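You operate a simulated robot arm through the tools that you are given. There is no shell and no other tool.

Carry out the task below with a simulated two-armed robot. There is one attempt and no reset: what you move stays moved.

TASK
Fill the heater to about MAX, vent the air and start it at the heat on the card.
Fine: leave the flow wheel.

It is judged by the outcome, as a careful person would: the job done as asked, and still so three seconds after it is handed in. It fails if anything else is knocked over, pushed out of place, dropped, spilled or broken.

THE ROBOT
Two 7-joint arms with fingered hands on one trunk that stands fixed in place. Base frame: the origin is at the foot of the trunk, x ahead of it, y to its left, z up; the work surface is at about z = 800. Units: mm, rad, N and s.
The left shoulder is at [29, 125, 1277], the right one opposite. With the tool pointing down near the work surface each hand reaches from about 100 to 780 mm from the base axis, measured 20 degrees to its own side. Payload 4 kg a hand.
The tool frame of a hand sits at the grasp point between the pads (the TCP): z along the fingers, y along the line on which they close. The tips reach 29 mm beyond it. The gripper opens to 100 mm. The gripper's body begins 34 mm behind the TCP. The gripper is a hand of 5 fingers: y runs from the thumb to the fingers, the wrist lies at [-15, -105, -177] in the tool frame, and closing takes about 1.5 s.
Orientation is that of the tool frame in the base frame, as [roll, pitch, yaw] about the fixed x, y, z axes, in that order (R = Rz(yaw) Ry(pitch) Rx(roll)). With the fingers straight down and the wrist toward the robot, the tool's x, y and z point along [0, 1, 0], [1, 0, 0] and [0, 0, -1] of the base frame.

THE INTERFACE
- The arms move only by the tool move_arm. It takes "left_motion", "right_motion" or both (then of equal length, played together; a hand with none holds still); each is a list of rows, each an object (a shift or turn left out is 0, a gripper value left out holds the last) with "delta_rot": the turn, a rotation vector about the tool's x, y, z in rad, a list of three; "travel": the shift along the tool's x, y, z in mm, a list of three. In form: [{"delta_rot": [ax, ay, az], "travel": [tx, ty, tz]}, ...]. A call has 1 to 20 rows; each row shifts and turns the commanded pose from where the row before left it, along the tool's axes as they then stand. "left_claw" and "right_claw" are, for a hand that has rows, the closure, from 0 (fully open) to 1 (shut), set as the call begins (left out, the last holds). Rows are played at 5 a second. More than 50 mm and 0.15 rad between two rows, or a gripper value outside its range, and nothing of the call is played. Where a pose cannot be reached the arm comes as near as it can. A force on the tool above 40 N (or 10 N above the force at the start of the call, whichever is more), or a blocked arm, ends the call early, and 0.2 s more pass. Each finger travels about 45 mm/s and halts on what it meets, pressing with about 32 N; the grip force reading is that of the motor and also rises with nothing between the fingers. The clock runs only during rows and for 0.2 s after the last one: add rows that do not move to give the fingers time. The reply holds the time, the measured pose of the TCP, the force on the tool along the base axes, the opening and the grip force, in the units named above and with some noise, with the torque about the TCP (base axes, N m) and any sound that the robot's microphone picked up.
- Cameras (640 x 400 px; columns grow to the right, rows downward): "scene" is now at [126.3, -19.4, 1431.8]; the picture's right is [-0.19, -0.98, 0.00], its down [-0.32, 0.06, -0.94] and it looks along [0.93, -0.18, -0.33] (base axes); focal length 214 px, centre (320, 200). "left" rides on the left gripper at [-66, -86, -121] in its tool frame; the picture's right is [-0.76, -0.31, 0.58], its down [0.59, -0.70, 0.40] and it looks along [0.28, 0.64, 0.71] (tool axes); focal length 247 px, centre (320, 200). "right" rides on the right gripper at [66, -86, -121] in its tool frame; the picture's right is [-0.76, 0.31, -0.58], its down [-0.59, -0.70, 0.40] and it looks along [-0.28, 0.64, 0.71] (tool axes); focal length 247 px, centre (320, 200).
- capture(camera): a new picture of that camera. It takes no simulated time.
- lift_body(by): slides the trunk up (or, below 0, down) by that many mm; the arms and the scene camera ride with it, the base frame stays. It gives what a move gives, with no picture.
- move_fingers(index, middle, ring, little, thumb_bend, thumb_turn, hand): sets how far each is bent, from 0 (flat) to 1 (curled in); at 0.3 the hand is open as for a grip, at 0.7 the pads meet at the TCP. One left out holds its place. A second passes; each finger stops where it meets its share of the squeeze, and holds until it gets a number again. A gripper value or a shape takes the hand back. It gives what a move gives, with no picture; readings hold the bend of each and the force on index, middle, ring, little, thumb and palm. thumb_turn goes from beside the hand (0) to across from the fingers (1), as for a grip.
- grasp_type(shape, hand): the hand has 5 fingers and takes this shape, open, in about a second: jaw (thumb against the fingers, like two jaws); tri (thumb and two fingers); tip (a fingertip pinch); poke (one finger out to press); point (the index stretched); flat (the hand flat); cup (the hand cupped); fist (a fist). The gripper value then closes the fingers along that shape, each until it touches; the sizes above hold for jaw. It gives what a move gives, with no picture.
- aim_head(pan, tilt): turns the head with the scene camera to pan (to the left, within 1.396 rad either way) and tilt (down, from -0.506 to 1.204), counted from straight ahead of the robot. It gives what a move gives.
- locate(camera, pixels): for up to 12 pixels [column, row] of the newest picture of that camera ("zoom" is the newest enlarged one), the place [x, y, z] in the base frame of the surface seen there, good to about 3 mm. It takes no simulated time.
- enlarge(camera, box): a new picture of the part [left, top, right, bottom] of that camera's present view, enlarged. It takes no simulated time.
- job_done(): hands the job in; it is judged then, once.

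Unless the task says otherwise, let go and move clear before handing in.

The tools are called after "Call:" by a JSON object that holds its "method" and its "body". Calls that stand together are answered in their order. move_arm: Moves the arms, as the interface text tells. Its arguments: {"type":"object","properties":{"left_motion":{"type":"array"},"left_claw":{"type":"number"},"right_motion":{"type":"array"},"right_claw":{"type":"number"}},"required":[]} The other tools are called the same way: lift_body (by) slides the trunk up or down; grasp_type (shape, hand) gives the hand a shape; move_fingers (index, middle, ring, little, thumb_bend, thumb_turn, hand) moves the fingers one by one; aim_head (pan, tilt) turns the head that bears the scene camera; capture (camera) takes a picture; locate (camera, pixels) gives the place of the surface under pixels of a picture; enlarge (camera, box) takes an enlarged picture of a part of a camera's view; job_done () hands the job in.

At the start:

```text
time: 0.0
left_eef_pos: [508.1, 156.0, 1420.7]
left_tool_rot: [-3.14, 0.0, 1.571]
left_force: [-0.4, -0.3, 0.1]
left_torque: [0.03, -0.01, -0.01]
left_gripper_width: 99.6
left_finger_force: 0.2
left_shape: jaw
left_bend: [0.3, 0.3, 0.3, 0.3, 0.3, 0.98]
left_finger forces: [0.0, 0.0, 0.0, 0.0, 0.1, 0.0]
right_eef_pos: [542.7, -345.3, 1414.6]
right_tool_rot: [3.141, 0.001, 1.571]
right_force: [0.1, -0.1, 0.2]
right_torque: [0.0, 0.02, 0.03]
right_gripper_width: 99.9
right_finger_force: 0.0
right_shape: jaw
right_bend: [0.3, 0.3, 0.3, 0.3, 0.3, 0.98]
right_finger forces: [0.0, 0.0, 0.0, 0.0, 0.0, 0.0]
trunk travel left (down, up): [-475.0, 272.0]
head pan, tilt: [-0.195, 0.333]
```

scene: 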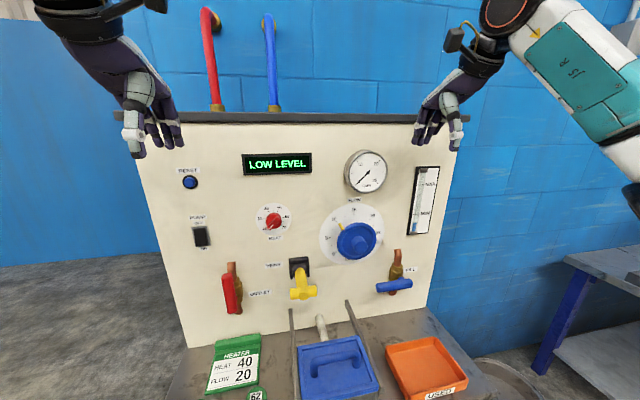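
right: 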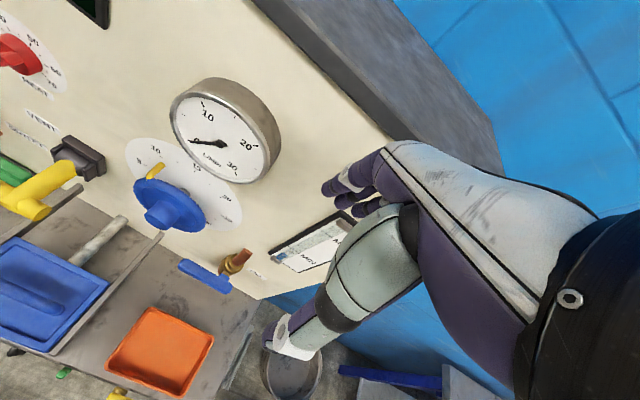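
left: 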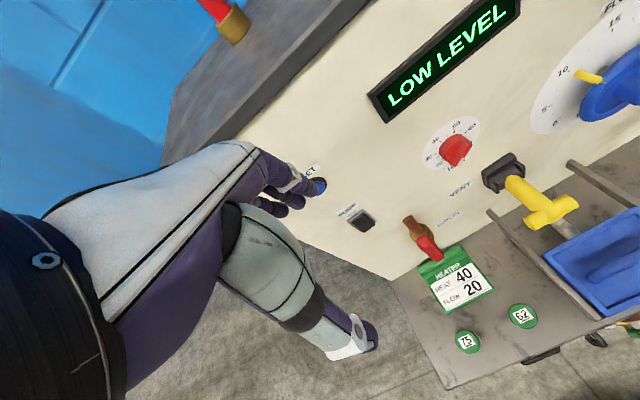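

The scene shows a heater panel with LOW LEVEL display (277,163), heat knob (272,222), flow wheel (357,240), a yellow vent (302,285), blue fill handle (393,286), red valve (232,290) and a card reading HEAT 40 / FLOW 20. I'll enlarge the parts to read the labels.

Call:
{"method": "enlarge", "body": {"camera": "scene", "box": [160, 140, 320, 240]}}

Call:
{"method": "enlarge", "body": {"camera": "scene", "box": [310, 140, 470, 240]}}

Call:
{"method": "enlarge", "body": {"camera": "scene", "box": [190, 230, 350, 330]}}

Call:
{"method": "enlarge", "body": {"camera": "scene", "box": [320, 230, 480, 330]}}

Call:
{"method": "enlarge", "body": {"camera": "scene", "box": [180, 300, 340, 400]}}

```text
4.00 times, centred on (240, 190) of scene
```

zoom: 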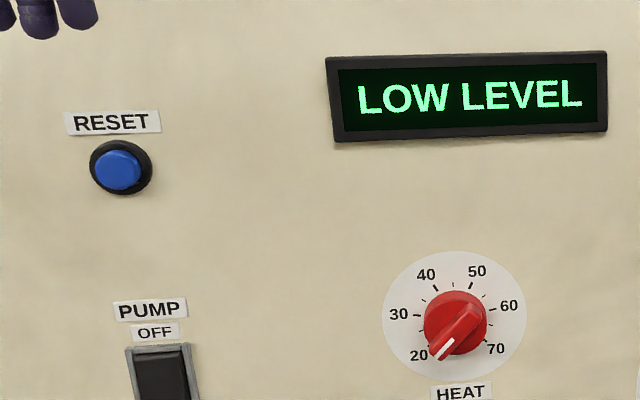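

```text
4.00 times, centred on (390, 190) of scene
```

zoom: 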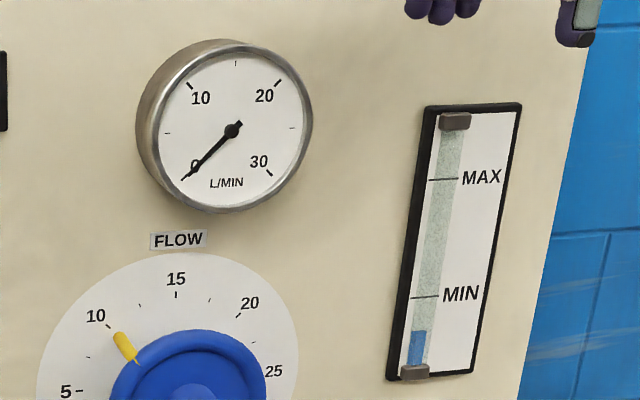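

```text
4.00 times, centred on (270, 280) of scene
```

zoom: 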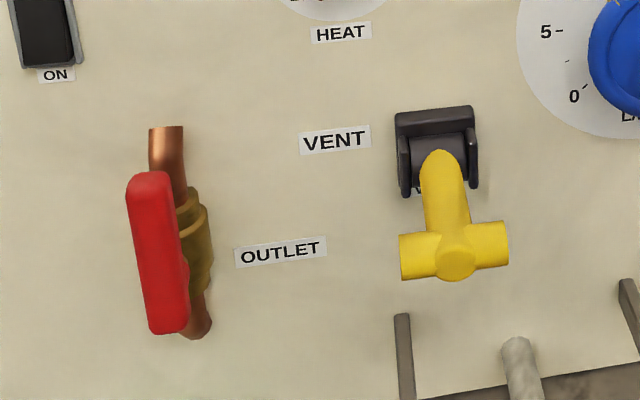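

```text
4.00 times, centred on (400, 280) of scene
```

zoom: 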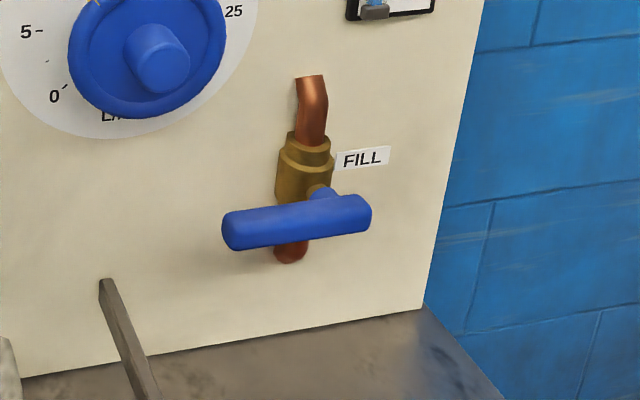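

```text
4.00 times, centred on (260, 350) of scene
```

zoom: 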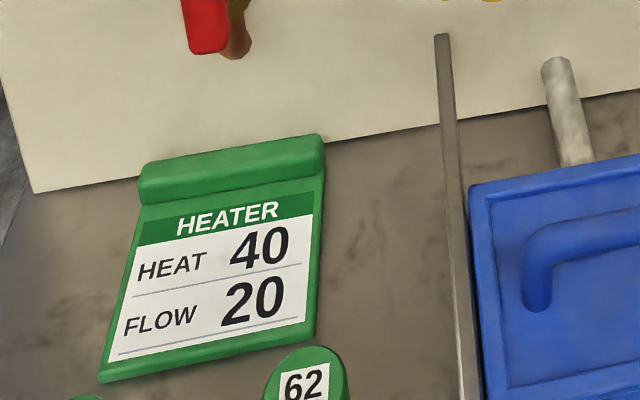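

The card reads HEAT 40; level gauge is below MIN, FILL handle is crosswise (closed), OUTLET in line (open), pump rocker OFF up / ON down. I'll tilt the head down to see the bench and tray.

Call:
{"method": "aim_head", "body": {"pan": -0.195, "tilt": 0.75}}

Call:
{"method": "capture", "body": {"camera": "scene"}}

Call:
{"method": "locate", "body": {"camera": "scene", "pixels": [[320, 200], [320, 300]]}}

```text
time: 0.9
left_eef_pos: [507.7, 156.2, 1419.5]
left_tool_rot: [-3.14, 0.0, 1.57]
left_force: [0.2, -0.5, 0.2]
left_torque: [0.02, 0.03, -0.02]
left_gripper_width: 99.7
left_finger_force: 0.0
left_shape: jaw
left_bend: [0.3, 0.3, 0.3, 0.3, 0.3, 0.98]
left_finger forces: [0.0, 0.1, 0.0, 0.0, 0.0, 0.1]
right_eef_pos: [542.1, -345.2, 1413.2]
right_tool_rot: [3.141, 0.0, 1.569]
right_force: [-0.7, 0.5, 0.2]
right_torque: [0.02, -0.01, -0.02]
right_gripper_width: 99.7
right_finger_force: 0.2
right_shape: jaw
right_bend: [0.3, 0.3, 0.3, 0.3, 0.3, 0.98]
right_finger forces: [0.0, 0.1, 0.0, 0.0, 0.0, 0.0]
trunk travel left (down, up): [-475.0, 272.0]
head pan, tilt: [-0.195, 0.75]
```

```text
taken
```

scene: 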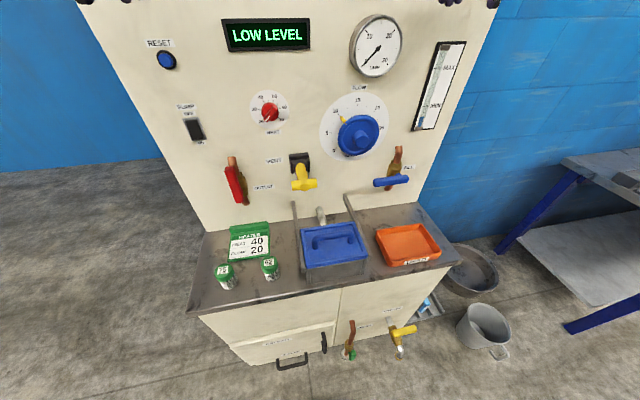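

```text
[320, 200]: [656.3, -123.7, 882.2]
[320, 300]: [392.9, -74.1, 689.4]
```

The lower cabinet has more controls (pixels (348,340), (400,335)), buckets at (475,270) and (490,325). I'll enlarge these and locate key items.

Call:
{"method": "enlarge", "body": {"camera": "scene", "box": [220, 300, 380, 400]}}

Call:
{"method": "enlarge", "body": {"camera": "scene", "box": [360, 280, 520, 380]}}

Call:
{"method": "enlarge", "body": {"camera": "scene", "box": [280, 190, 440, 290]}}

Call:
{"method": "enlarge", "body": {"camera": "scene", "box": [190, 200, 350, 300]}}

Call:
{"method": "enlarge", "body": {"camera": "scene", "box": [400, 230, 560, 330]}}

```text
4.00 times, centred on (300, 350) of scene
```

zoom: 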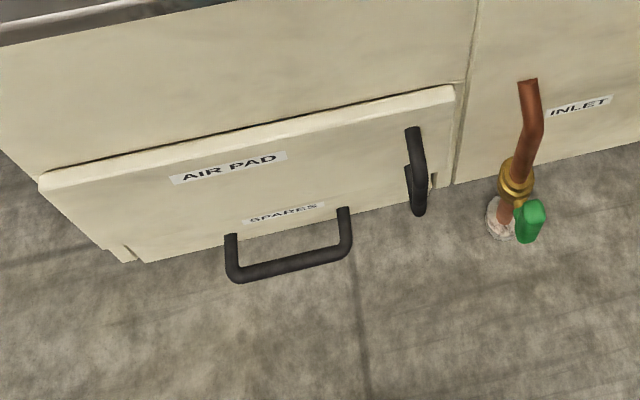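

```text
4.00 times, centred on (440, 330) of scene
```

zoom: 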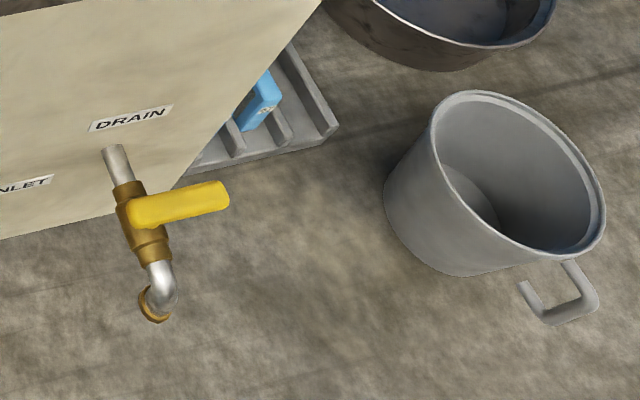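

```text
4.00 times, centred on (360, 240) of scene
```

zoom: 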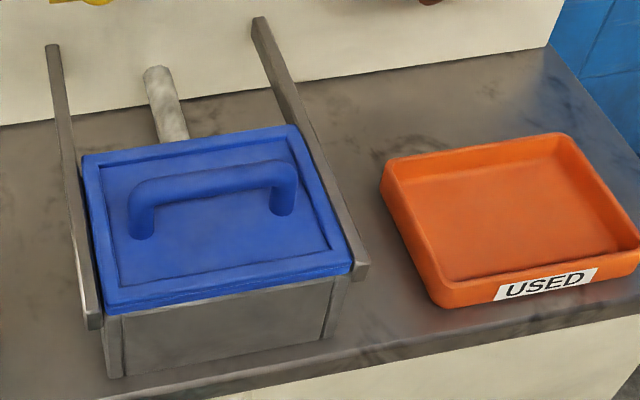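

```text
4.00 times, centred on (270, 250) of scene
```

zoom: 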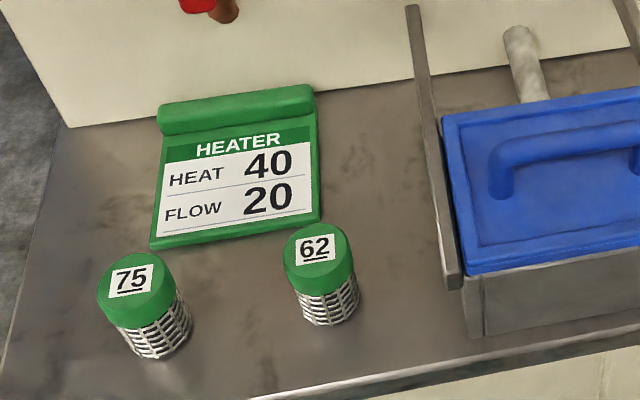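

```text
4.00 times, centred on (480, 280) of scene
```

zoom: 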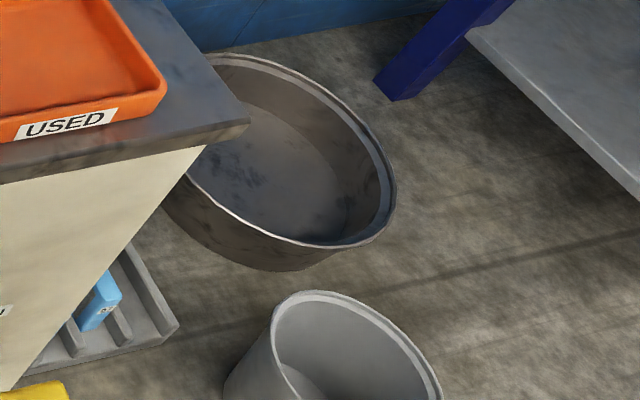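

Nothing else appears to need changing (INLET handle in line = open, DRAIN crosswise = closed). Next I get the places of all relevant controls on the panel.

Call:
{"method": "locate", "body": {"camera": "scene", "pixels": [[166, 59], [195, 129], [269, 112], [300, 160], [304, 178], [303, 184], [358, 134], [391, 180], [376, 182], [407, 178], [233, 185], [270, 140]]}}

Call:
{"method": "locate", "body": {"camera": "scene", "pixels": [[397, 155], [440, 150], [420, 190], [295, 210], [347, 200], [320, 215], [330, 232], [365, 255], [300, 270], [420, 90], [448, 60], [370, 215]]}}

Call:
{"method": "enlarge", "body": {"camera": "scene", "box": [280, 140, 344, 180]}}

Call:
{"method": "enlarge", "body": {"camera": "scene", "box": [360, 140, 440, 190]}}

Call:
{"method": "enlarge", "body": {"camera": "scene", "box": [240, 80, 320, 130]}}

Call:
{"method": "enlarge", "body": {"camera": "scene", "box": [160, 100, 240, 150]}}

```text
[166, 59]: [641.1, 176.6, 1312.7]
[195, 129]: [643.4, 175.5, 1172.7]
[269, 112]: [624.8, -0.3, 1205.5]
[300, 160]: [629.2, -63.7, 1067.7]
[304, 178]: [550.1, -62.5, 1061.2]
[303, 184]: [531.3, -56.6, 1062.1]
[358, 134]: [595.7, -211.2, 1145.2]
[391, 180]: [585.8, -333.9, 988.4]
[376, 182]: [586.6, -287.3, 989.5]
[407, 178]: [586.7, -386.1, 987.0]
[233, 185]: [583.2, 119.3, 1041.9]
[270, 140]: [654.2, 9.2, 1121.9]
```

```text
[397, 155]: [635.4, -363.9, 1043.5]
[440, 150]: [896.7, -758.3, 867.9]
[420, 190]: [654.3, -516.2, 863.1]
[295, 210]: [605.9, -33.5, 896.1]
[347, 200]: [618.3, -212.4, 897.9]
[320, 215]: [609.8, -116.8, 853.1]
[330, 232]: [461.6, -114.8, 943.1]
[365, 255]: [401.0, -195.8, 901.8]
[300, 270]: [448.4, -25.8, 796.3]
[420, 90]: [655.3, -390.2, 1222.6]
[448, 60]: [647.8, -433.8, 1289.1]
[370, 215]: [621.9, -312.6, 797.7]
```

```text
10.00 times, centred on (312, 160) of scene
```

zoom: 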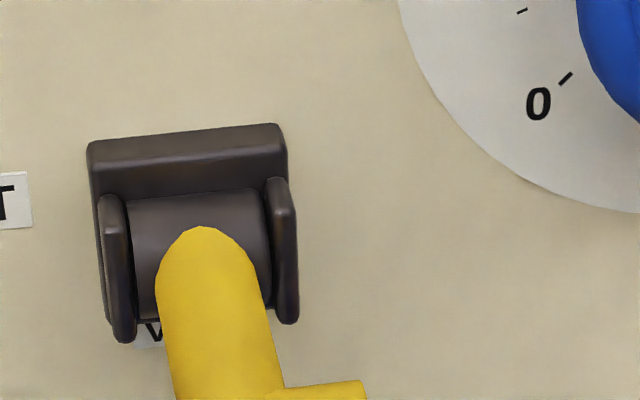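

```text
8.00 times, centred on (400, 165) of scene
```

zoom: 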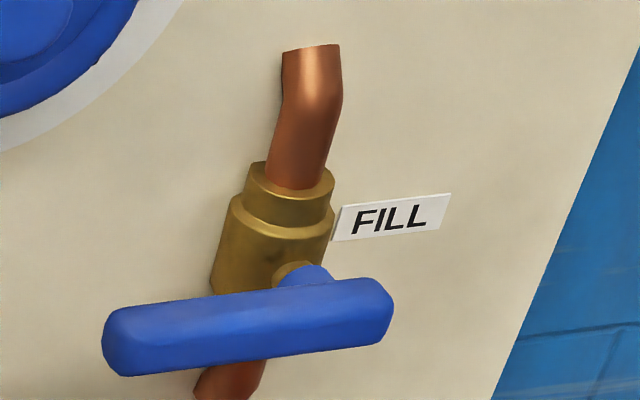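

```text
8.00 times, centred on (280, 105) of scene
```

zoom: 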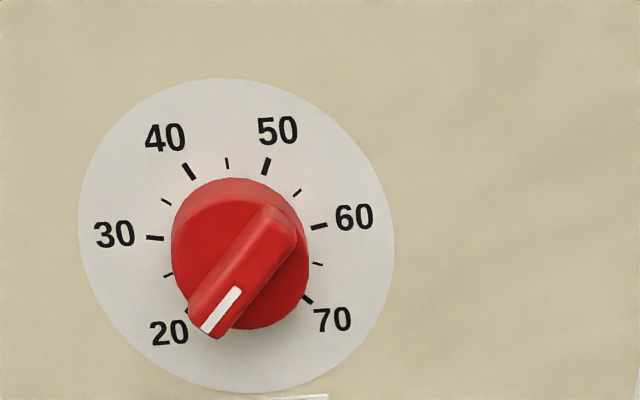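

```text
8.00 times, centred on (200, 125) of scene
```

zoom: 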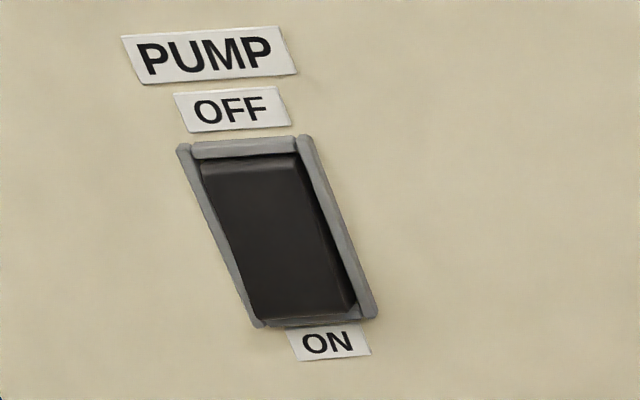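

The FILL bar spans y≈-287…-386 at x≈586, z≈988 and the vent T-handle end is at about [531,-57,1062]. I need to know where each lever pivots, so I enlarge and locate around both valves.

Call:
{"method": "enlarge", "body": {"camera": "scene", "box": [364, 140, 428, 180]}}

Call:
{"method": "enlarge", "body": {"camera": "scene", "box": [364, 160, 428, 200]}}

Call:
{"method": "locate", "body": {"camera": "zoom", "pixels": [[350, 130], [330, 150], [100, 200], [200, 210], [300, 190], [440, 160], [460, 150], [290, 40], [270, 100], [100, 250], [440, 200], [250, 290]]}}

Call:
{"method": "enlarge", "body": {"camera": "scene", "box": [208, 150, 288, 200]}}

Call:
{"method": "locate", "body": {"camera": "zoom", "pixels": [[170, 140], [200, 200], [220, 300], [240, 400], [200, 80], [270, 250], [260, 300], [300, 280], [300, 350], [300, 400]]}}

```text
10.00 times, centred on (396, 160) of scene
```

zoom: 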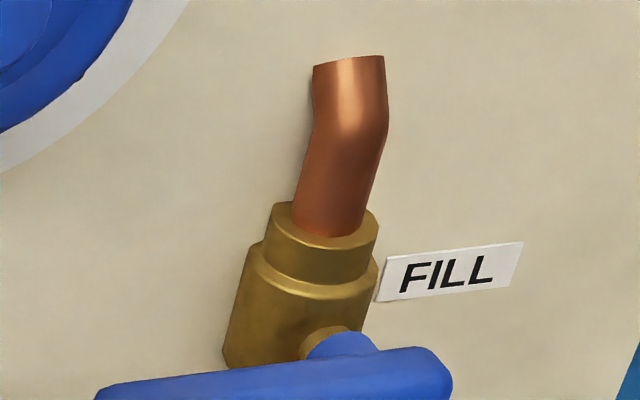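

```text
10.00 times, centred on (396, 180) of scene
```

zoom: 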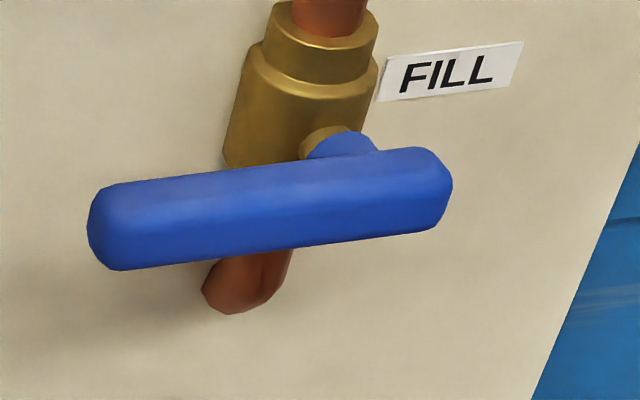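

```text
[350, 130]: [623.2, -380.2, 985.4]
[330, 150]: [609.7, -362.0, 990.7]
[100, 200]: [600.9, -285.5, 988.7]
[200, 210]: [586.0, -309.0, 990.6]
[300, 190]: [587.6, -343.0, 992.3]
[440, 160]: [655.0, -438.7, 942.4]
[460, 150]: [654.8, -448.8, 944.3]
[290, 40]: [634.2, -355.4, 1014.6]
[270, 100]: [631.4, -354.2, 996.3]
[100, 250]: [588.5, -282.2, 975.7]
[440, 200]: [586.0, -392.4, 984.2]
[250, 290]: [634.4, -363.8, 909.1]
```

```text
8.00 times, centred on (248, 175) of scene
```

zoom: 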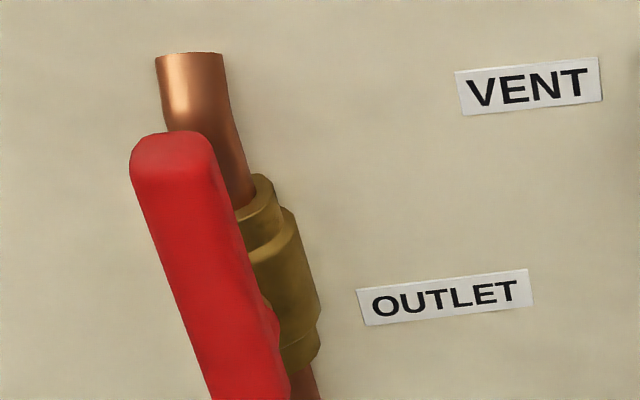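

```text
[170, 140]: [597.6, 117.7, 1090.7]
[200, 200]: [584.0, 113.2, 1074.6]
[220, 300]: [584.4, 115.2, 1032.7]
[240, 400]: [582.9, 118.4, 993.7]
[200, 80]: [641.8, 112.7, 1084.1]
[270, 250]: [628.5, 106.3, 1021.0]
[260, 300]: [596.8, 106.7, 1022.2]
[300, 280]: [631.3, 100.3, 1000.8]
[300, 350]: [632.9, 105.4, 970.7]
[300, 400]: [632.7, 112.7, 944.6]
```

FILL pivots at about y≈-364, z≈987 with the long end to the left; OUTLET's (open) long end points up. I'll pull both hands back from the panel and lower the trunk a bit for a more frontal view.

Call:
{"method": "move_arm", "body": {"left_motion": [{"travel": [0, -40, 0]}, {"travel": [0, -40, 0]}, {"travel": [0, -40, 0]}, {"travel": [0, -40, 0]}, {"travel": [0, 0, 0]}], "right_motion": [{"travel": [0, -40, 0]}, {"travel": [0, -40, 0]}, {"travel": [0, -40, 0]}, {"travel": [0, -40, 0]}, {"travel": [0, -30, 0]}]}}

Call:
{"method": "lift_body", "body": {"by": -150}}

Call:
{"method": "aim_head", "body": {"pan": -0.195, "tilt": 0.35}}

Call:
{"method": "capture", "body": {"camera": "scene"}}

```text
time: 2.1
left_eef_pos: [350.7, 155.2, 1419.3]
left_tool_rot: [-3.14, 0.002, 1.571]
left_force: [-0.3, -0.5, -0.1]
left_torque: [-0.02, -0.01, 0.0]
left_gripper_width: 99.7
left_finger_force: 0.0
left_shape: jaw
left_bend: [0.3, 0.3, 0.3, 0.3, 0.3, 0.98]
left_finger forces: [0.0, 0.0, 0.1, 0.0, 0.1, 0.0]
right_eef_pos: [353.3, -344.9, 1413.6]
right_tool_rot: [3.142, 0.001, 1.57]
right_force: [0.6, 0.7, -0.5]
right_torque: [0.0, -0.04, 0.03]
right_gripper_width: 99.9
right_finger_force: 0.2
right_shape: jaw
right_bend: [0.3, 0.3, 0.3, 0.3, 0.3, 0.98]
right_finger forces: [0.1, 0.0, 0.0, 0.0, 0.0, 0.0]
trunk travel left (down, up): [-475.0, 272.0]
head pan, tilt: [-0.195, 0.75]
```

```text
time: 3.8
left_eef_pos: [346.1, 156.5, 1270.3]
left_tool_rot: [3.141, 0.001, 1.572]
left_force: [0.2, -0.2, -0.2]
left_torque: [0.01, -0.02, 0.01]
left_gripper_width: 99.7
left_finger_force: 0.1
left_shape: jaw
left_bend: [0.3, 0.3, 0.3, 0.3, 0.3, 0.98]
left_finger forces: [0.0, 0.0, 0.1, 0.0, 0.1, 0.0]
right_eef_pos: [350.8, -343.6, 1264.2]
right_tool_rot: [-3.141, 0.0, 1.571]
right_force: [0.2, -0.7, 0.7]
right_torque: [0.01, -0.03, 0.02]
right_gripper_width: 99.9
right_finger_force: 0.1
right_shape: jaw
right_bend: [0.3, 0.3, 0.3, 0.3, 0.3, 0.98]
right_finger forces: [0.0, 0.1, 0.1, 0.0, 0.0, 0.1]
trunk travel left (down, up): [-325.0, 422.0]
head pan, tilt: [-0.195, 0.75]
```

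```text
time: 4.7
left_eef_pos: [347.1, 156.7, 1269.5]
left_tool_rot: [-3.14, 0.001, 1.572]
left_force: [0.1, -0.9, -0.5]
left_torque: [0.02, 0.0, 0.02]
left_gripper_width: 99.9
left_finger_force: 0.0
left_shape: jaw
left_bend: [0.3, 0.3, 0.3, 0.3, 0.3, 0.98]
left_finger forces: [0.0, 0.1, 0.1, 0.0, 0.0, 0.0]
right_eef_pos: [351.4, -343.4, 1264.0]
right_tool_rot: [-3.141, -0.001, 1.572]
right_force: [0.5, -0.6, 0.0]
right_torque: [-0.01, 0.02, 0.02]
right_gripper_width: 100.0
right_finger_force: 0.1
right_shape: jaw
right_bend: [0.3, 0.3, 0.3, 0.3, 0.3, 0.98]
right_finger forces: [0.0, 0.0, 0.2, 0.0, 0.1, 0.0]
trunk travel left (down, up): [-325.0, 422.0]
head pan, tilt: [-0.195, 0.351]
```

```text
taken
```

scene: 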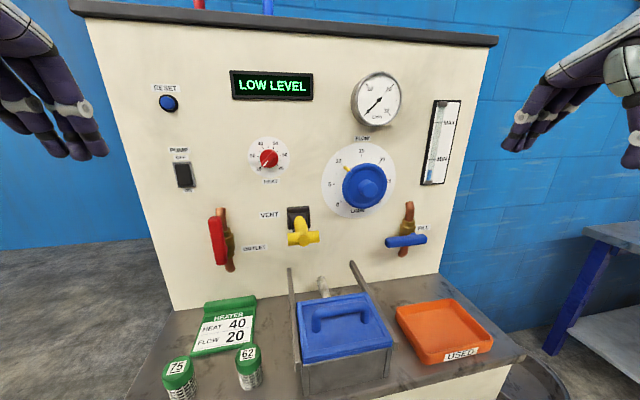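

Call:
{"method": "enlarge", "body": {"camera": "scene", "box": [270, 200, 350, 250]}}

Call:
{"method": "locate", "body": {"camera": "zoom", "pixels": [[155, 290], [260, 290], [370, 290], [200, 200], [235, 150], [235, 75], [260, 330], [200, 120]]}}

Call:
{"method": "enlarge", "body": {"camera": "scene", "box": [370, 200, 450, 250]}}

Call:
{"method": "locate", "body": {"camera": "zoom", "pixels": [[130, 320], [280, 310], [440, 310], [240, 255], [240, 150], [270, 280], [260, 380]]}}

Call:
{"method": "enlarge", "body": {"camera": "scene", "box": [400, 90, 480, 190]}}

Call:
{"method": "enlarge", "body": {"camera": "scene", "box": [150, 140, 230, 190]}}

Call:
{"method": "enlarge", "body": {"camera": "scene", "box": [230, 130, 310, 190]}}

```text
8.00 times, centred on (310, 225) of scene
```

zoom: 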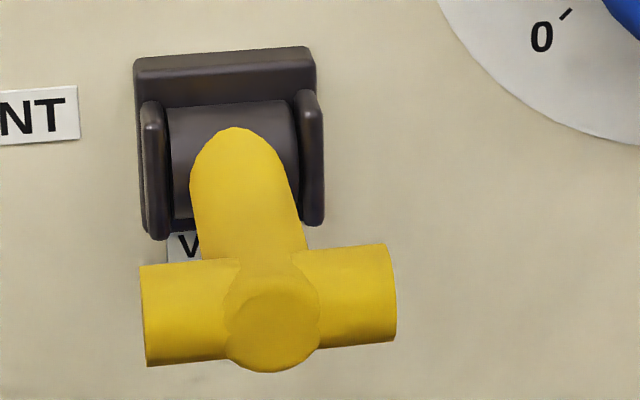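

```text
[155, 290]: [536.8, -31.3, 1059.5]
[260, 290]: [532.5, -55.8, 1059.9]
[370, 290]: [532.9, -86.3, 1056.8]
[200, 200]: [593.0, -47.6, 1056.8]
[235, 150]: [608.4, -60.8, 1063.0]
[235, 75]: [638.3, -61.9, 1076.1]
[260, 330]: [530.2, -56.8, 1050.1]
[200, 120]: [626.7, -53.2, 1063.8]
```

```text
8.00 times, centred on (410, 225) of scene
```

zoom: 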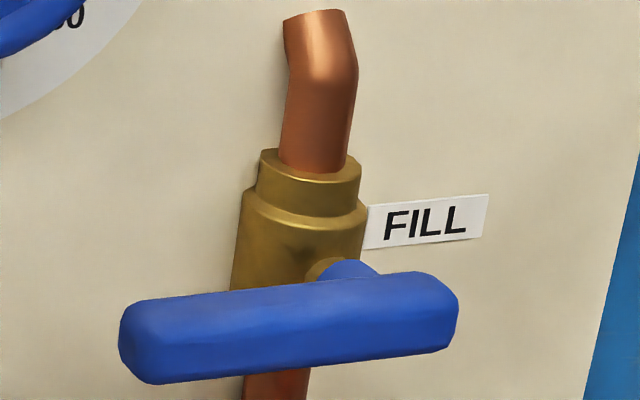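

```text
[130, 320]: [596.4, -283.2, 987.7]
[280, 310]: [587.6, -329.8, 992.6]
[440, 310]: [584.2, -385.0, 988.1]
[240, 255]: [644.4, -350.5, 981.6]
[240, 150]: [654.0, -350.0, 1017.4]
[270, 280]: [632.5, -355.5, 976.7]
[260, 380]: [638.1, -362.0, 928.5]
```

```text
4.00 times, centred on (440, 140) of scene
```

zoom: 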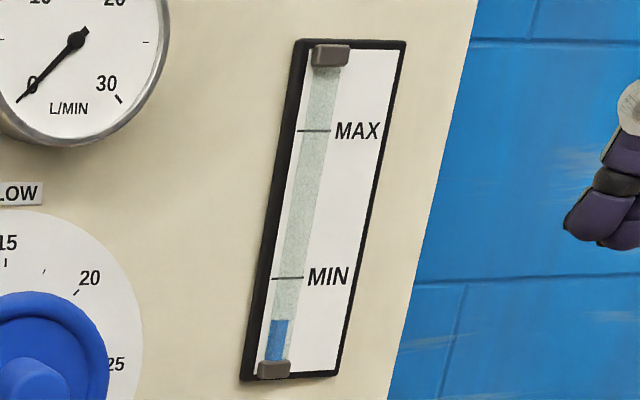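

```text
8.00 times, centred on (190, 165) of scene
```

zoom: 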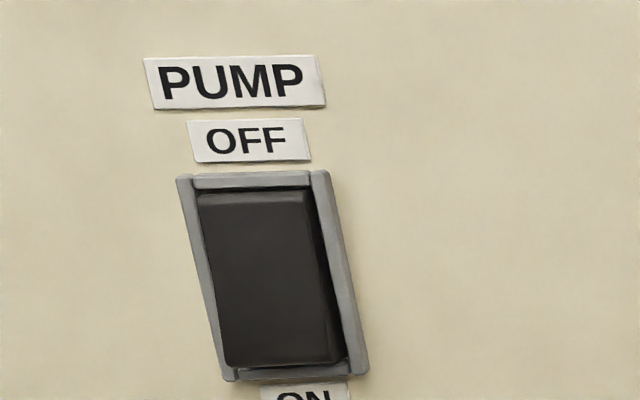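

```text
6.67 times, centred on (270, 160) of scene
```

zoom: 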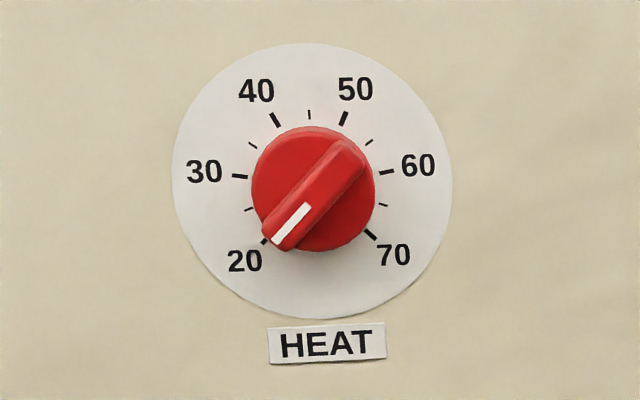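

The vent lever is hinged at the panel with a T-handle at x≈533, z≈1058; FILL bar is confirmed. I'll bring the right hand to a forward-pointing, thumb-below pose in front of the FILL lever.

Call:
{"method": "move_arm", "body": {"right_motion": [{"travel": [0, 16, 43]}, {"travel": [0, 16, 43]}, {"travel": [0, 16, 43]}, {"travel": [0, 16, 43]}, {"travel": [0, 16, 43]}, {"travel": [0, 0, 0]}]}}

Call:
{"method": "move_arm", "body": {"right_motion": [{"delta_rot": [-0.1428, 0, 0]}, {"delta_rot": [-0.1428, 0, 0]}, {"delta_rot": [-0.1428, 0, 0]}, {"delta_rot": [-0.1428, 0, 0]}, {"delta_rot": [-0.1428, 0, 0]}, {"delta_rot": [-0.1428, 0, 0]}, {"delta_rot": [-0.1428, 0, 0]}, {"delta_rot": [-0.1428, 0, 0]}, {"delta_rot": [-0.1428, 0, 0]}, {"delta_rot": [-0.1428, 0, 0]}, {"delta_rot": [-0.1428, 0, 0]}, {"travel": [0, 0, 0]}]}}

Call:
{"method": "capture", "body": {"camera": "scene"}}

Call:
{"method": "capture", "body": {"camera": "right"}}

```text
time: 6.1
left_eef_pos: [347.5, 155.6, 1270.0]
left_tool_rot: [-3.141, 0.001, 1.571]
left_force: [-0.6, -0.8, -0.3]
left_torque: [-0.01, -0.03, 0.0]
left_gripper_width: 99.7
left_finger_force: 0.1
left_shape: jaw
left_bend: [0.3, 0.3, 0.3, 0.3, 0.3, 0.98]
left_finger forces: [0.0, 0.0, 0.1, 0.0, 0.0, 0.0]
right_eef_pos: [428.9, -344.7, 1050.5]
right_tool_rot: [3.141, -0.001, 1.57]
right_force: [0.0, -0.5, 0.3]
right_torque: [-0.01, -0.02, 0.02]
right_gripper_width: 99.7
right_finger_force: 0.2
right_shape: jaw
right_bend: [0.3, 0.3, 0.3, 0.3, 0.3, 0.98]
right_finger forces: [0.0, 0.0, 0.0, 0.0, 0.0, 0.0]
trunk travel left (down, up): [-325.0, 422.0]
head pan, tilt: [-0.195, 0.351]
```

```text
time: 8.7
left_eef_pos: [347.7, 155.9, 1270.9]
left_tool_rot: [3.141, -0.001, 1.57]
left_force: [-0.7, -0.4, 0.5]
left_torque: [0.0, -0.02, 0.02]
left_gripper_width: 99.8
left_finger_force: 0.0
left_shape: jaw
left_bend: [0.3, 0.3, 0.3, 0.3, 0.3, 0.98]
left_finger forces: [0.0, 0.0, 0.0, 0.0, 0.0, 0.0]
right_eef_pos: [455.7, -420.1, 1084.0]
right_tool_rot: [1.625, 0.018, 1.56]
right_force: [-0.2, 0.1, -0.2]
right_torque: [0.0, -0.01, -0.01]
right_gripper_width: 100.0
right_finger_force: 0.1
right_shape: jaw
right_bend: [0.3, 0.3, 0.3, 0.3, 0.3, 0.98]
right_finger forces: [0.0, 0.0, 0.0, 0.0, 0.1, 0.0]
right hand out of reach, approached as far as the arm can: row 4, 5, 6, 10, 11
trunk travel left (down, up): [-325.0, 422.0]
head pan, tilt: [-0.195, 0.351]
```

```text
taken
```

scene: 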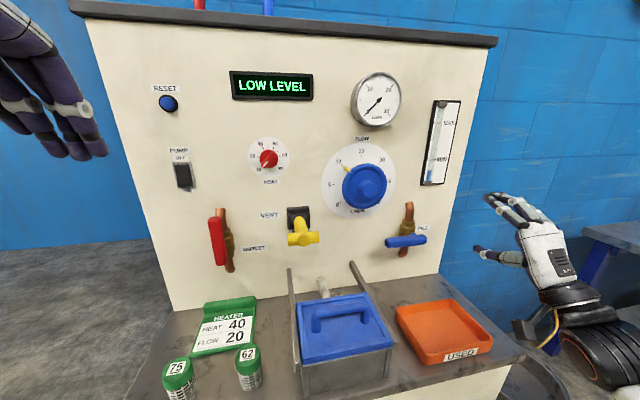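

```text
taken
```

right: 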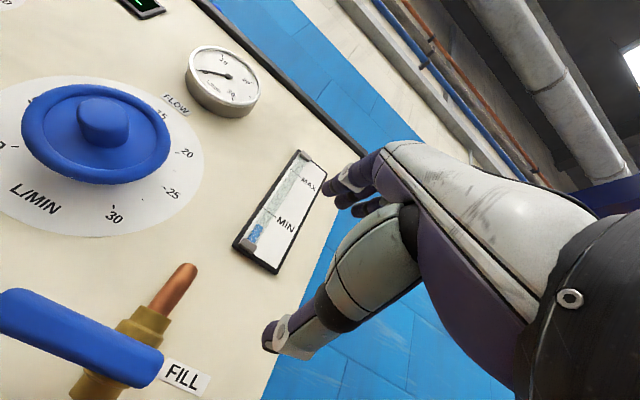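

The right hand got to a forward pose but drifted to [456,-420,1084] because it was too near the body. I'll move it forward a little and see whether it settles.

Call:
{"method": "move_arm", "body": {"right_motion": [{"travel": [0, 0, 20]}, {"travel": [0, 0, 20]}, {"travel": [0, 0, 0]}, {"travel": [0, 0, 0]}]}}

```text
time: 9.7
left_eef_pos: [348.7, 156.0, 1269.8]
left_tool_rot: [-3.141, 0.0, 1.572]
left_force: [0.8, 0.0, 0.1]
left_torque: [0.0, -0.01, -0.01]
left_gripper_width: 99.9
left_finger_force: 0.1
left_shape: jaw
left_bend: [0.3, 0.3, 0.3, 0.3, 0.3, 0.98]
left_finger forces: [0.1, 0.0, 0.0, 0.0, 0.0, 0.1]
right_eef_pos: [466.4, -435.7, 1094.1]
right_tool_rot: [1.62, 0.009, 1.547]
right_force: [-0.2, 0.0, 0.3]
right_torque: [-0.03, 0.0, -0.02]
right_gripper_width: 99.9
right_finger_force: 0.1
right_shape: jaw
right_bend: [0.3, 0.3, 0.3, 0.3, 0.3, 0.98]
right_finger forces: [0.0, 0.0, 0.0, 0.0, 0.1, 0.0]
right hand out of reach, approached as far as the arm can: row 1, 2
trunk travel left (down, up): [-325.0, 422.0]
head pan, tilt: [-0.195, 0.351]
```

The pose is still reported out of reach at some rows, so palm-down low is at a joint limit. I'll try rolling the hand toward a handshake pose (thumb left) to see if reach is better.

Call:
{"method": "move_arm", "body": {"right_motion": [{"delta_rot": [0, 0, 0.14]}, {"delta_rot": [0, 0, 0.14]}, {"delta_rot": [0, 0, 0.14]}, {"delta_rot": [0, 0, 0.14]}, {"delta_rot": [0, 0, 0.14]}, {"travel": [0, 0, 0]}, {"travel": [0, 0, 0]}]}}

```text
time: 11.3
left_eef_pos: [346.7, 157.0, 1270.2]
left_tool_rot: [-3.141, 0.0, 1.57]
left_force: [0.3, -0.2, 0.4]
left_torque: [0.0, 0.01, -0.02]
left_gripper_width: 99.8
left_finger_force: 0.1
left_shape: jaw
left_bend: [0.3, 0.3, 0.3, 0.3, 0.3, 0.98]
left_finger forces: [0.0, 0.0, 0.1, 0.0, 0.0, 0.1]
right_eef_pos: [452.6, -585.5, 1031.3]
right_tool_rot: [1.62, -0.677, 1.533]
right_force: [0.5, -0.2, -0.1]
right_torque: [0.01, 0.04, 0.03]
right_gripper_width: 99.7
right_finger_force: 0.0
right_shape: jaw
right_bend: [0.3, 0.3, 0.3, 0.3, 0.3, 0.98]
right_finger forces: [0.0, 0.1, 0.0, 0.0, 0.0, 0.0]
right hand out of reach, approached as far as the arm can: row 1, 2, 3, 4, 5
trunk travel left (down, up): [-325.0, 422.0]
head pan, tilt: [-0.195, 0.351]
```

Rolling that way pushed the hand outward to y=-586, so it's worse near the body. I'll undo the roll and move forward, where the arm is more extended.

Call:
{"method": "move_arm", "body": {"right_motion": [{"delta_rot": [0, 0, -0.14]}, {"delta_rot": [0, 0, -0.14]}, {"delta_rot": [0, 0, -0.14]}, {"delta_rot": [0, 0, -0.14]}, {"delta_rot": [0, 0, -0.14]}, {"travel": [0, 0, 0]}, {"travel": [0, 0, 0]}]}}

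```text
time: 12.9
left_eef_pos: [348.8, 155.0, 1269.3]
left_tool_rot: [3.14, 0.002, 1.571]
left_force: [0.8, -0.1, -0.7]
left_torque: [0.0, 0.02, -0.01]
left_gripper_width: 99.6
left_finger_force: 0.1
left_shape: jaw
left_bend: [0.3, 0.3, 0.3, 0.3, 0.3, 0.98]
left_finger forces: [0.0, 0.0, 0.1, 0.1, 0.0, 0.0]
right_eef_pos: [451.6, -586.7, 1028.8]
right_tool_rot: [1.621, 0.01, 1.55]
right_force: [0.0, -0.2, 0.1]
right_torque: [-0.02, 0.02, -0.02]
right_gripper_width: 99.8
right_finger_force: 0.0
right_shape: jaw
right_bend: [0.3, 0.3, 0.3, 0.3, 0.3, 0.98]
right_finger forces: [0.1, 0.0, 0.0, 0.0, 0.0, 0.1]
trunk travel left (down, up): [-325.0, 422.0]
head pan, tilt: [-0.195, 0.351]
```

The commanded pose follows the reached pose, and palm-down at [452,-587,1029] is fine. I'll now shift left and forward toward the FILL lever, staying about 90 mm in front of it.

Call:
{"method": "move_arm", "body": {"right_motion": [{"travel": [40, 0, 8]}, {"travel": [40, 0, 8]}, {"travel": [40, 0, 8]}, {"travel": [40, 0, 8]}, {"travel": [40, 0, 8]}, {"travel": [40, 0, 8]}, {"travel": [35, 0, 0]}, {"travel": [0, 0, 0]}]}}

Call:
{"method": "capture", "body": {"camera": "scene"}}

```text
time: 14.7
left_eef_pos: [347.0, 156.5, 1268.4]
left_tool_rot: [3.141, 0.0, 1.571]
left_force: [0.4, -0.6, 0.8]
left_torque: [0.02, 0.02, 0.01]
left_gripper_width: 99.7
left_finger_force: 0.1
left_shape: jaw
left_bend: [0.3, 0.3, 0.3, 0.3, 0.3, 0.98]
left_finger forces: [0.0, 0.1, 0.0, 0.0, 0.0, 0.1]
right_eef_pos: [457.5, -422.8, 1086.0]
right_tool_rot: [1.624, 0.015, 1.555]
right_force: [0.5, 0.0, 0.0]
right_torque: [0.0, -0.01, 0.0]
right_gripper_width: 100.0
right_finger_force: 0.0
right_shape: jaw
right_bend: [0.3, 0.3, 0.3, 0.3, 0.3, 0.98]
right_finger forces: [0.0, 0.1, 0.0, 0.1, 0.1, 0.0]
right hand out of reach, approached as far as the arm can: row 3, 4, 5, 6, 7
trunk travel left (down, up): [-325.0, 422.0]
head pan, tilt: [-0.195, 0.351]
```

```text
taken
```

scene: 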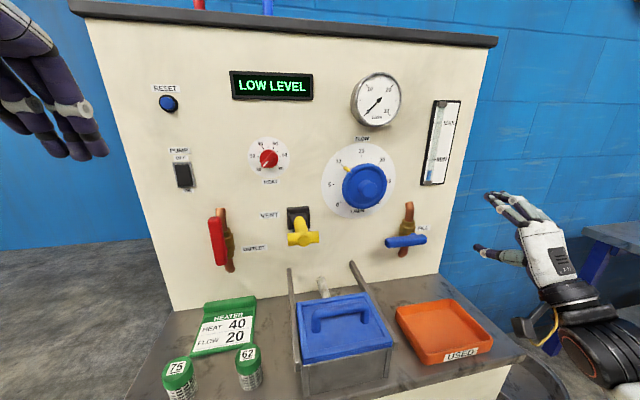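

Leftward motion is blocked at y≈-420 this close to the body. I'll try going forward first at this y (clear of the panel), where the forearm straightens.

Call:
{"method": "move_arm", "body": {"right_motion": [{"travel": [0, 0, 25]}, {"travel": [0, 0, 25]}, {"travel": [0, 0, 25]}, {"travel": [0, 0, 0]}]}}

```text
time: 15.7
left_eef_pos: [347.9, 157.2, 1269.3]
left_tool_rot: [-3.141, 0.0, 1.57]
left_force: [-0.3, 0.7, -0.9]
left_torque: [-0.03, -0.02, 0.0]
left_gripper_width: 99.7
left_finger_force: 0.1
left_shape: jaw
left_bend: [0.3, 0.3, 0.3, 0.3, 0.3, 0.98]
left_finger forces: [0.1, 0.0, 0.1, 0.0, 0.0, 0.0]
right_eef_pos: [474.4, -450.4, 1097.5]
right_tool_rot: [1.621, 0.009, 1.549]
right_force: [-0.7, -0.2, -0.3]
right_torque: [0.01, -0.03, -0.02]
right_gripper_width: 99.7
right_finger_force: 0.1
right_shape: jaw
right_bend: [0.3, 0.3, 0.3, 0.3, 0.3, 0.98]
right_finger forces: [0.1, 0.1, 0.0, 0.0, 0.0, 0.0]
right hand out of reach, approached as far as the arm can: row 1, 2, 3
trunk travel left (down, up): [-325.0, 422.0]
head pan, tilt: [-0.195, 0.351]
```

Forward also slides the hand up and right, so the wrist limit wants the shoulder lower relative to the hand. I'll lower the trunk in steps while raising the right hand relative to it.

Call:
{"method": "lift_body", "body": {"by": -100}}

Call:
{"method": "move_arm", "body": {"right_motion": [{"travel": [0, 40, 0]}, {"travel": [0, 40, 0]}, {"travel": [0, 20, 0]}, {"travel": [0, 0, 0]}], "left_motion": [{"travel": [0, 0, -40]}, {"travel": [0, 0, -40]}, {"travel": [0, 0, -20]}, {"travel": [0, 0, 0]}]}}

Call:
{"method": "lift_body", "body": {"by": -100}}

Call:
{"method": "move_arm", "body": {"right_motion": [{"travel": [20, 20, 10]}, {"travel": [20, 20, 10]}, {"travel": [20, 20, 10]}, {"travel": [0, 0, 0]}]}}

```text
time: 17.0
left_eef_pos: [347.8, 155.7, 1170.5]
left_tool_rot: [-3.141, 0.0, 1.572]
left_force: [0.4, -0.9, 0.0]
left_torque: [0.01, -0.01, 0.01]
left_gripper_width: 99.4
left_finger_force: 0.0
left_shape: jaw
left_bend: [0.3, 0.3, 0.3, 0.3, 0.3, 0.98]
left_finger forces: [0.1, 0.0, 0.1, 0.0, 0.0, 0.1]
right_eef_pos: [475.8, -450.9, 998.2]
right_tool_rot: [1.62, 0.009, 1.548]
right_force: [-0.1, -0.5, -0.3]
right_torque: [-0.02, 0.04, 0.03]
right_gripper_width: 99.9
right_finger_force: 0.0
right_shape: jaw
right_bend: [0.3, 0.3, 0.3, 0.3, 0.3, 0.98]
right_finger forces: [0.0, 0.1, 0.1, 0.0, 0.0, 0.1]
trunk travel left (down, up): [-225.0, 522.0]
head pan, tilt: [-0.195, 0.351]
```

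```text
time: 18.0
left_eef_pos: [347.7, 156.9, 1268.4]
left_tool_rot: [-3.139, -0.001, 1.571]
left_force: [-0.1, 0.1, 0.5]
left_torque: [0.02, 0.01, -0.02]
left_gripper_width: 99.7
left_finger_force: 0.0
left_shape: jaw
left_bend: [0.3, 0.3, 0.3, 0.3, 0.3, 0.98]
left_finger forces: [0.1, 0.0, 0.1, 0.0, 0.0, 0.1]
right_eef_pos: [462.9, -463.4, 1083.3]
right_tool_rot: [1.623, 0.011, 1.553]
right_force: [0.4, 0.5, 0.0]
right_torque: [0.0, 0.01, 0.03]
right_gripper_width: 100.0
right_finger_force: 0.1
right_shape: jaw
right_bend: [0.3, 0.3, 0.3, 0.3, 0.3, 0.98]
right_finger forces: [0.1, 0.0, 0.0, 0.0, 0.0, 0.1]
right hand out of reach, approached as far as the arm can: row 1, 2
trunk travel left (down, up): [-225.0, 522.0]
head pan, tilt: [-0.195, 0.351]
```

```text
time: 19.4
left_eef_pos: [345.5, 157.9, 1169.7]
left_tool_rot: [3.139, -0.002, 1.574]
left_force: [0.5, 0.5, 0.7]
left_torque: [-0.01, -0.05, -0.01]
left_gripper_width: 100.0
left_finger_force: 0.1
left_shape: jaw
left_bend: [0.3, 0.3, 0.3, 0.3, 0.3, 0.98]
left_finger forces: [0.0, 0.0, 0.0, 0.1, 0.0, 0.0]
right_eef_pos: [463.4, -462.3, 984.4]
right_tool_rot: [1.62, 0.009, 1.551]
right_force: [0.1, 0.4, 0.0]
right_torque: [0.02, -0.01, 0.01]
right_gripper_width: 100.1
right_finger_force: 0.0
right_shape: jaw
right_bend: [0.3, 0.3, 0.3, 0.3, 0.3, 0.98]
right_finger forces: [0.0, 0.0, 0.0, 0.0, 0.1, 0.1]
trunk travel left (down, up): [-125.0, 622.0]
head pan, tilt: [-0.195, 0.351]
```

```text
time: 20.4
left_eef_pos: [348.7, 156.9, 1169.6]
left_tool_rot: [-3.141, 0.0, 1.571]
left_force: [1.0, -0.1, -0.4]
left_torque: [0.01, -0.01, 0.04]
left_gripper_width: 99.9
left_finger_force: 0.1
left_shape: jaw
left_bend: [0.3, 0.3, 0.3, 0.3, 0.3, 0.98]
left_finger forces: [0.1, 0.1, 0.0, 0.0, 0.0, 0.0]
right_eef_pos: [452.3, -427.2, 1047.0]
right_tool_rot: [1.624, 0.011, 1.549]
right_force: [0.4, 0.2, 1.5]
right_torque: [-0.02, 0.0, 0.0]
right_gripper_width: 100.0
right_finger_force: 0.1
right_shape: jaw
right_bend: [0.3, 0.3, 0.3, 0.3, 0.3, 0.98]
right_finger forces: [0.0, 0.1, 0.0, 0.0, 0.1, 0.0]
right hand out of reach, approached as far as the arm can: row 1, 2, 3
trunk travel left (down, up): [-125.0, 622.0]
head pan, tilt: [-0.195, 0.351]
```

Still limited even with the shoulder lower. I'll look at the arm's configuration in the scene view, panning right.

Call:
{"method": "aim_head", "body": {"pan": -0.7, "tilt": 0.5}}

Call:
{"method": "capture", "body": {"camera": "scene"}}

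```text
time: 21.3
left_eef_pos: [346.2, 155.9, 1169.8]
left_tool_rot: [-3.142, 0.0, 1.571]
left_force: [0.3, 0.1, 0.5]
left_torque: [0.01, 0.02, -0.04]
left_gripper_width: 99.9
left_finger_force: 0.0
left_shape: jaw
left_bend: [0.3, 0.3, 0.3, 0.3, 0.3, 0.98]
left_finger forces: [0.1, 0.0, 0.0, 0.1, 0.0, 0.0]
right_eef_pos: [452.7, -427.3, 1045.8]
right_tool_rot: [1.624, 0.011, 1.548]
right_force: [-0.9, -0.3, 0.1]
right_torque: [0.01, -0.04, -0.01]
right_gripper_width: 99.8
right_finger_force: 0.0
right_shape: jaw
right_bend: [0.3, 0.3, 0.3, 0.3, 0.3, 0.98]
right_finger forces: [0.0, 0.0, 0.1, 0.0, 0.0, 0.1]
trunk travel left (down, up): [-125.0, 622.0]
head pan, tilt: [-0.7, 0.499]
```

```text
taken
```

scene: 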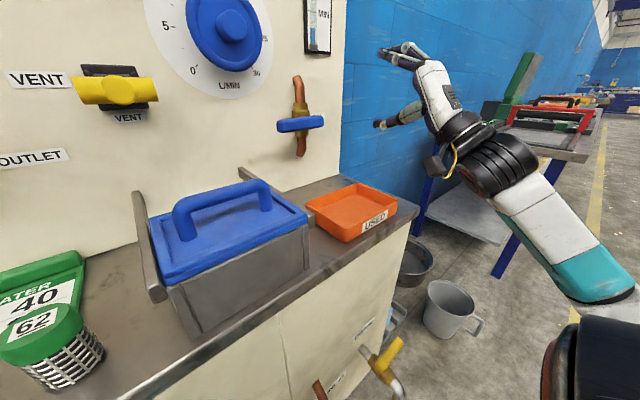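

The wrist limit makes fingers-forward awkward here; the FILL bar can instead be pinched from above with fingers down (pinch axis along x, the valve's own axis). The second label under the vent bracket also reads "VENT". I'll raise the trunk back up and return the right hand to fingers-down.

Call:
{"method": "lift_body", "body": {"by": 200}}

Call:
{"method": "move_arm", "body": {"right_motion": [{"delta_rot": [0.14, 0, 0]}, {"delta_rot": [0.14, 0, 0]}, {"delta_rot": [0.14, 0, 0]}, {"delta_rot": [0.14, 0, 0]}, {"delta_rot": [0.14, 0, 0]}, {"delta_rot": [0.14, 0, 0]}, {"delta_rot": [0.14, 0, 0]}, {"delta_rot": [0.14, 0, 0]}, {"delta_rot": [0.14, 0, 0]}, {"delta_rot": [0.14, 0, 0]}, {"delta_rot": [0.12, 0, 0]}, {"travel": [0, 0, 0]}]}}

Call:
{"method": "aim_head", "body": {"pan": -0.4, "tilt": 0.35}}

Call:
{"method": "capture", "body": {"camera": "scene"}}

```text
time: 23.5
left_eef_pos: [349.2, 156.0, 1369.2]
left_tool_rot: [-3.139, 0.001, 1.572]
left_force: [0.5, 0.2, -0.1]
left_torque: [0.0, 0.02, -0.01]
left_gripper_width: 99.8
left_finger_force: 0.1
left_shape: jaw
left_bend: [0.3, 0.3, 0.3, 0.3, 0.3, 0.98]
left_finger forces: [0.0, 0.0, 0.1, 0.1, 0.1, 0.0]
right_eef_pos: [367.3, -428.3, 1312.8]
right_tool_rot: [1.432, 0.007, 1.549]
right_force: [0.5, -0.6, 0.6]
right_torque: [-0.05, -0.01, 0.0]
right_gripper_width: 100.0
right_finger_force: 0.1
right_shape: jaw
right_bend: [0.3, 0.3, 0.3, 0.3, 0.3, 0.98]
right_finger forces: [0.1, 0.0, 0.0, 0.0, 0.1, 0.0]
trunk travel left (down, up): [-325.0, 422.0]
head pan, tilt: [-0.7, 0.499]
```

```text
time: 26.1
left_eef_pos: [347.3, 156.6, 1371.1]
left_tool_rot: [-3.141, 0.001, 1.569]
left_force: [-0.4, 0.3, 0.5]
left_torque: [0.01, -0.05, 0.01]
left_gripper_width: 100.0
left_finger_force: 0.1
left_shape: jaw
left_bend: [0.3, 0.3, 0.3, 0.3, 0.3, 0.98]
left_finger forces: [0.0, 0.0, 0.0, 0.0, 0.0, 0.0]
right_eef_pos: [367.5, -428.8, 1313.4]
right_tool_rot: [2.953, 0.006, 1.551]
right_force: [0.2, -0.2, -1.3]
right_torque: [-0.03, 0.0, -0.01]
right_gripper_width: 99.9
right_finger_force: 0.0
right_shape: jaw
right_bend: [0.3, 0.3, 0.3, 0.3, 0.3, 0.98]
right_finger forces: [0.0, 0.1, 0.1, 0.0, 0.0, 0.1]
trunk travel left (down, up): [-325.0, 422.0]
head pan, tilt: [-0.7, 0.499]
```

```text
time: 26.9
left_eef_pos: [347.1, 155.6, 1370.2]
left_tool_rot: [3.141, 0.001, 1.573]
left_force: [-0.3, 0.7, 0.0]
left_torque: [0.0, 0.04, 0.02]
left_gripper_width: 99.7
left_finger_force: 0.1
left_shape: jaw
left_bend: [0.3, 0.3, 0.3, 0.3, 0.3, 0.98]
left_finger forces: [0.0, 0.0, 0.0, 0.1, 0.1, 0.1]
right_eef_pos: [367.7, -429.0, 1312.7]
right_tool_rot: [2.954, 0.007, 1.547]
right_force: [0.2, -0.6, 0.4]
right_torque: [0.01, -0.01, 0.0]
right_gripper_width: 100.0
right_finger_force: 0.1
right_shape: jaw
right_bend: [0.3, 0.3, 0.3, 0.3, 0.3, 0.98]
right_finger forces: [0.1, 0.1, 0.1, 0.1, 0.0, 0.0]
trunk travel left (down, up): [-325.0, 422.0]
head pan, tilt: [-0.4, 0.351]
```

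```text
taken
```

scene: 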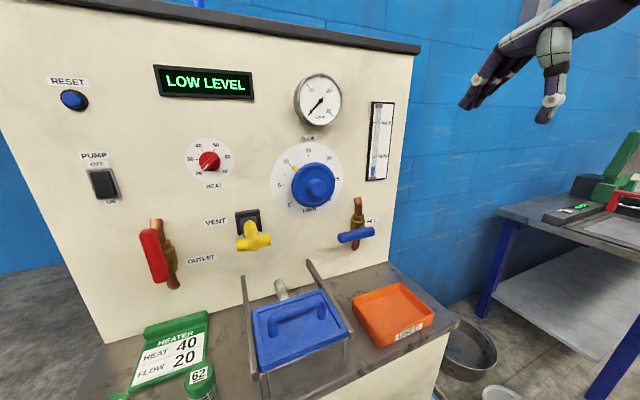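

The right hand is near fingers-down again at [367,-428,1313]. The pose jump during the lift makes me want to verify that the elbow didn't disturb the buckets, so I'll look down right.

Call:
{"method": "aim_head", "body": {"pan": -0.7, "tilt": 0.8}}

Call:
{"method": "capture", "body": {"camera": "scene"}}

```text
time: 27.8
left_eef_pos: [348.0, 156.2, 1370.4]
left_tool_rot: [-3.14, 0.001, 1.571]
left_force: [-0.7, 0.8, -0.1]
left_torque: [0.0, -0.02, 0.02]
left_gripper_width: 99.6
left_finger_force: 0.0
left_shape: jaw
left_bend: [0.3, 0.3, 0.3, 0.3, 0.3, 0.98]
left_finger forces: [0.0, 0.0, 0.1, 0.0, 0.0, 0.0]
right_eef_pos: [366.6, -428.2, 1313.3]
right_tool_rot: [2.953, 0.009, 1.55]
right_force: [-0.2, -0.9, 1.0]
right_torque: [-0.03, 0.02, -0.02]
right_gripper_width: 100.0
right_finger_force: 0.2
right_shape: jaw
right_bend: [0.3, 0.3, 0.3, 0.3, 0.3, 0.98]
right_finger forces: [0.0, 0.1, 0.1, 0.0, 0.0, 0.0]
trunk travel left (down, up): [-325.0, 422.0]
head pan, tilt: [-0.7, 0.799]
```

```text
taken
```

scene: 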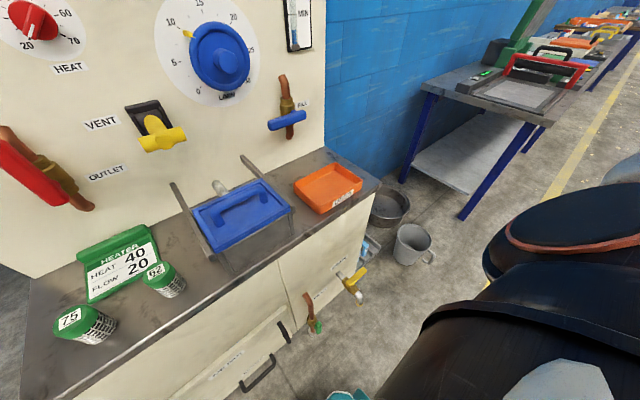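

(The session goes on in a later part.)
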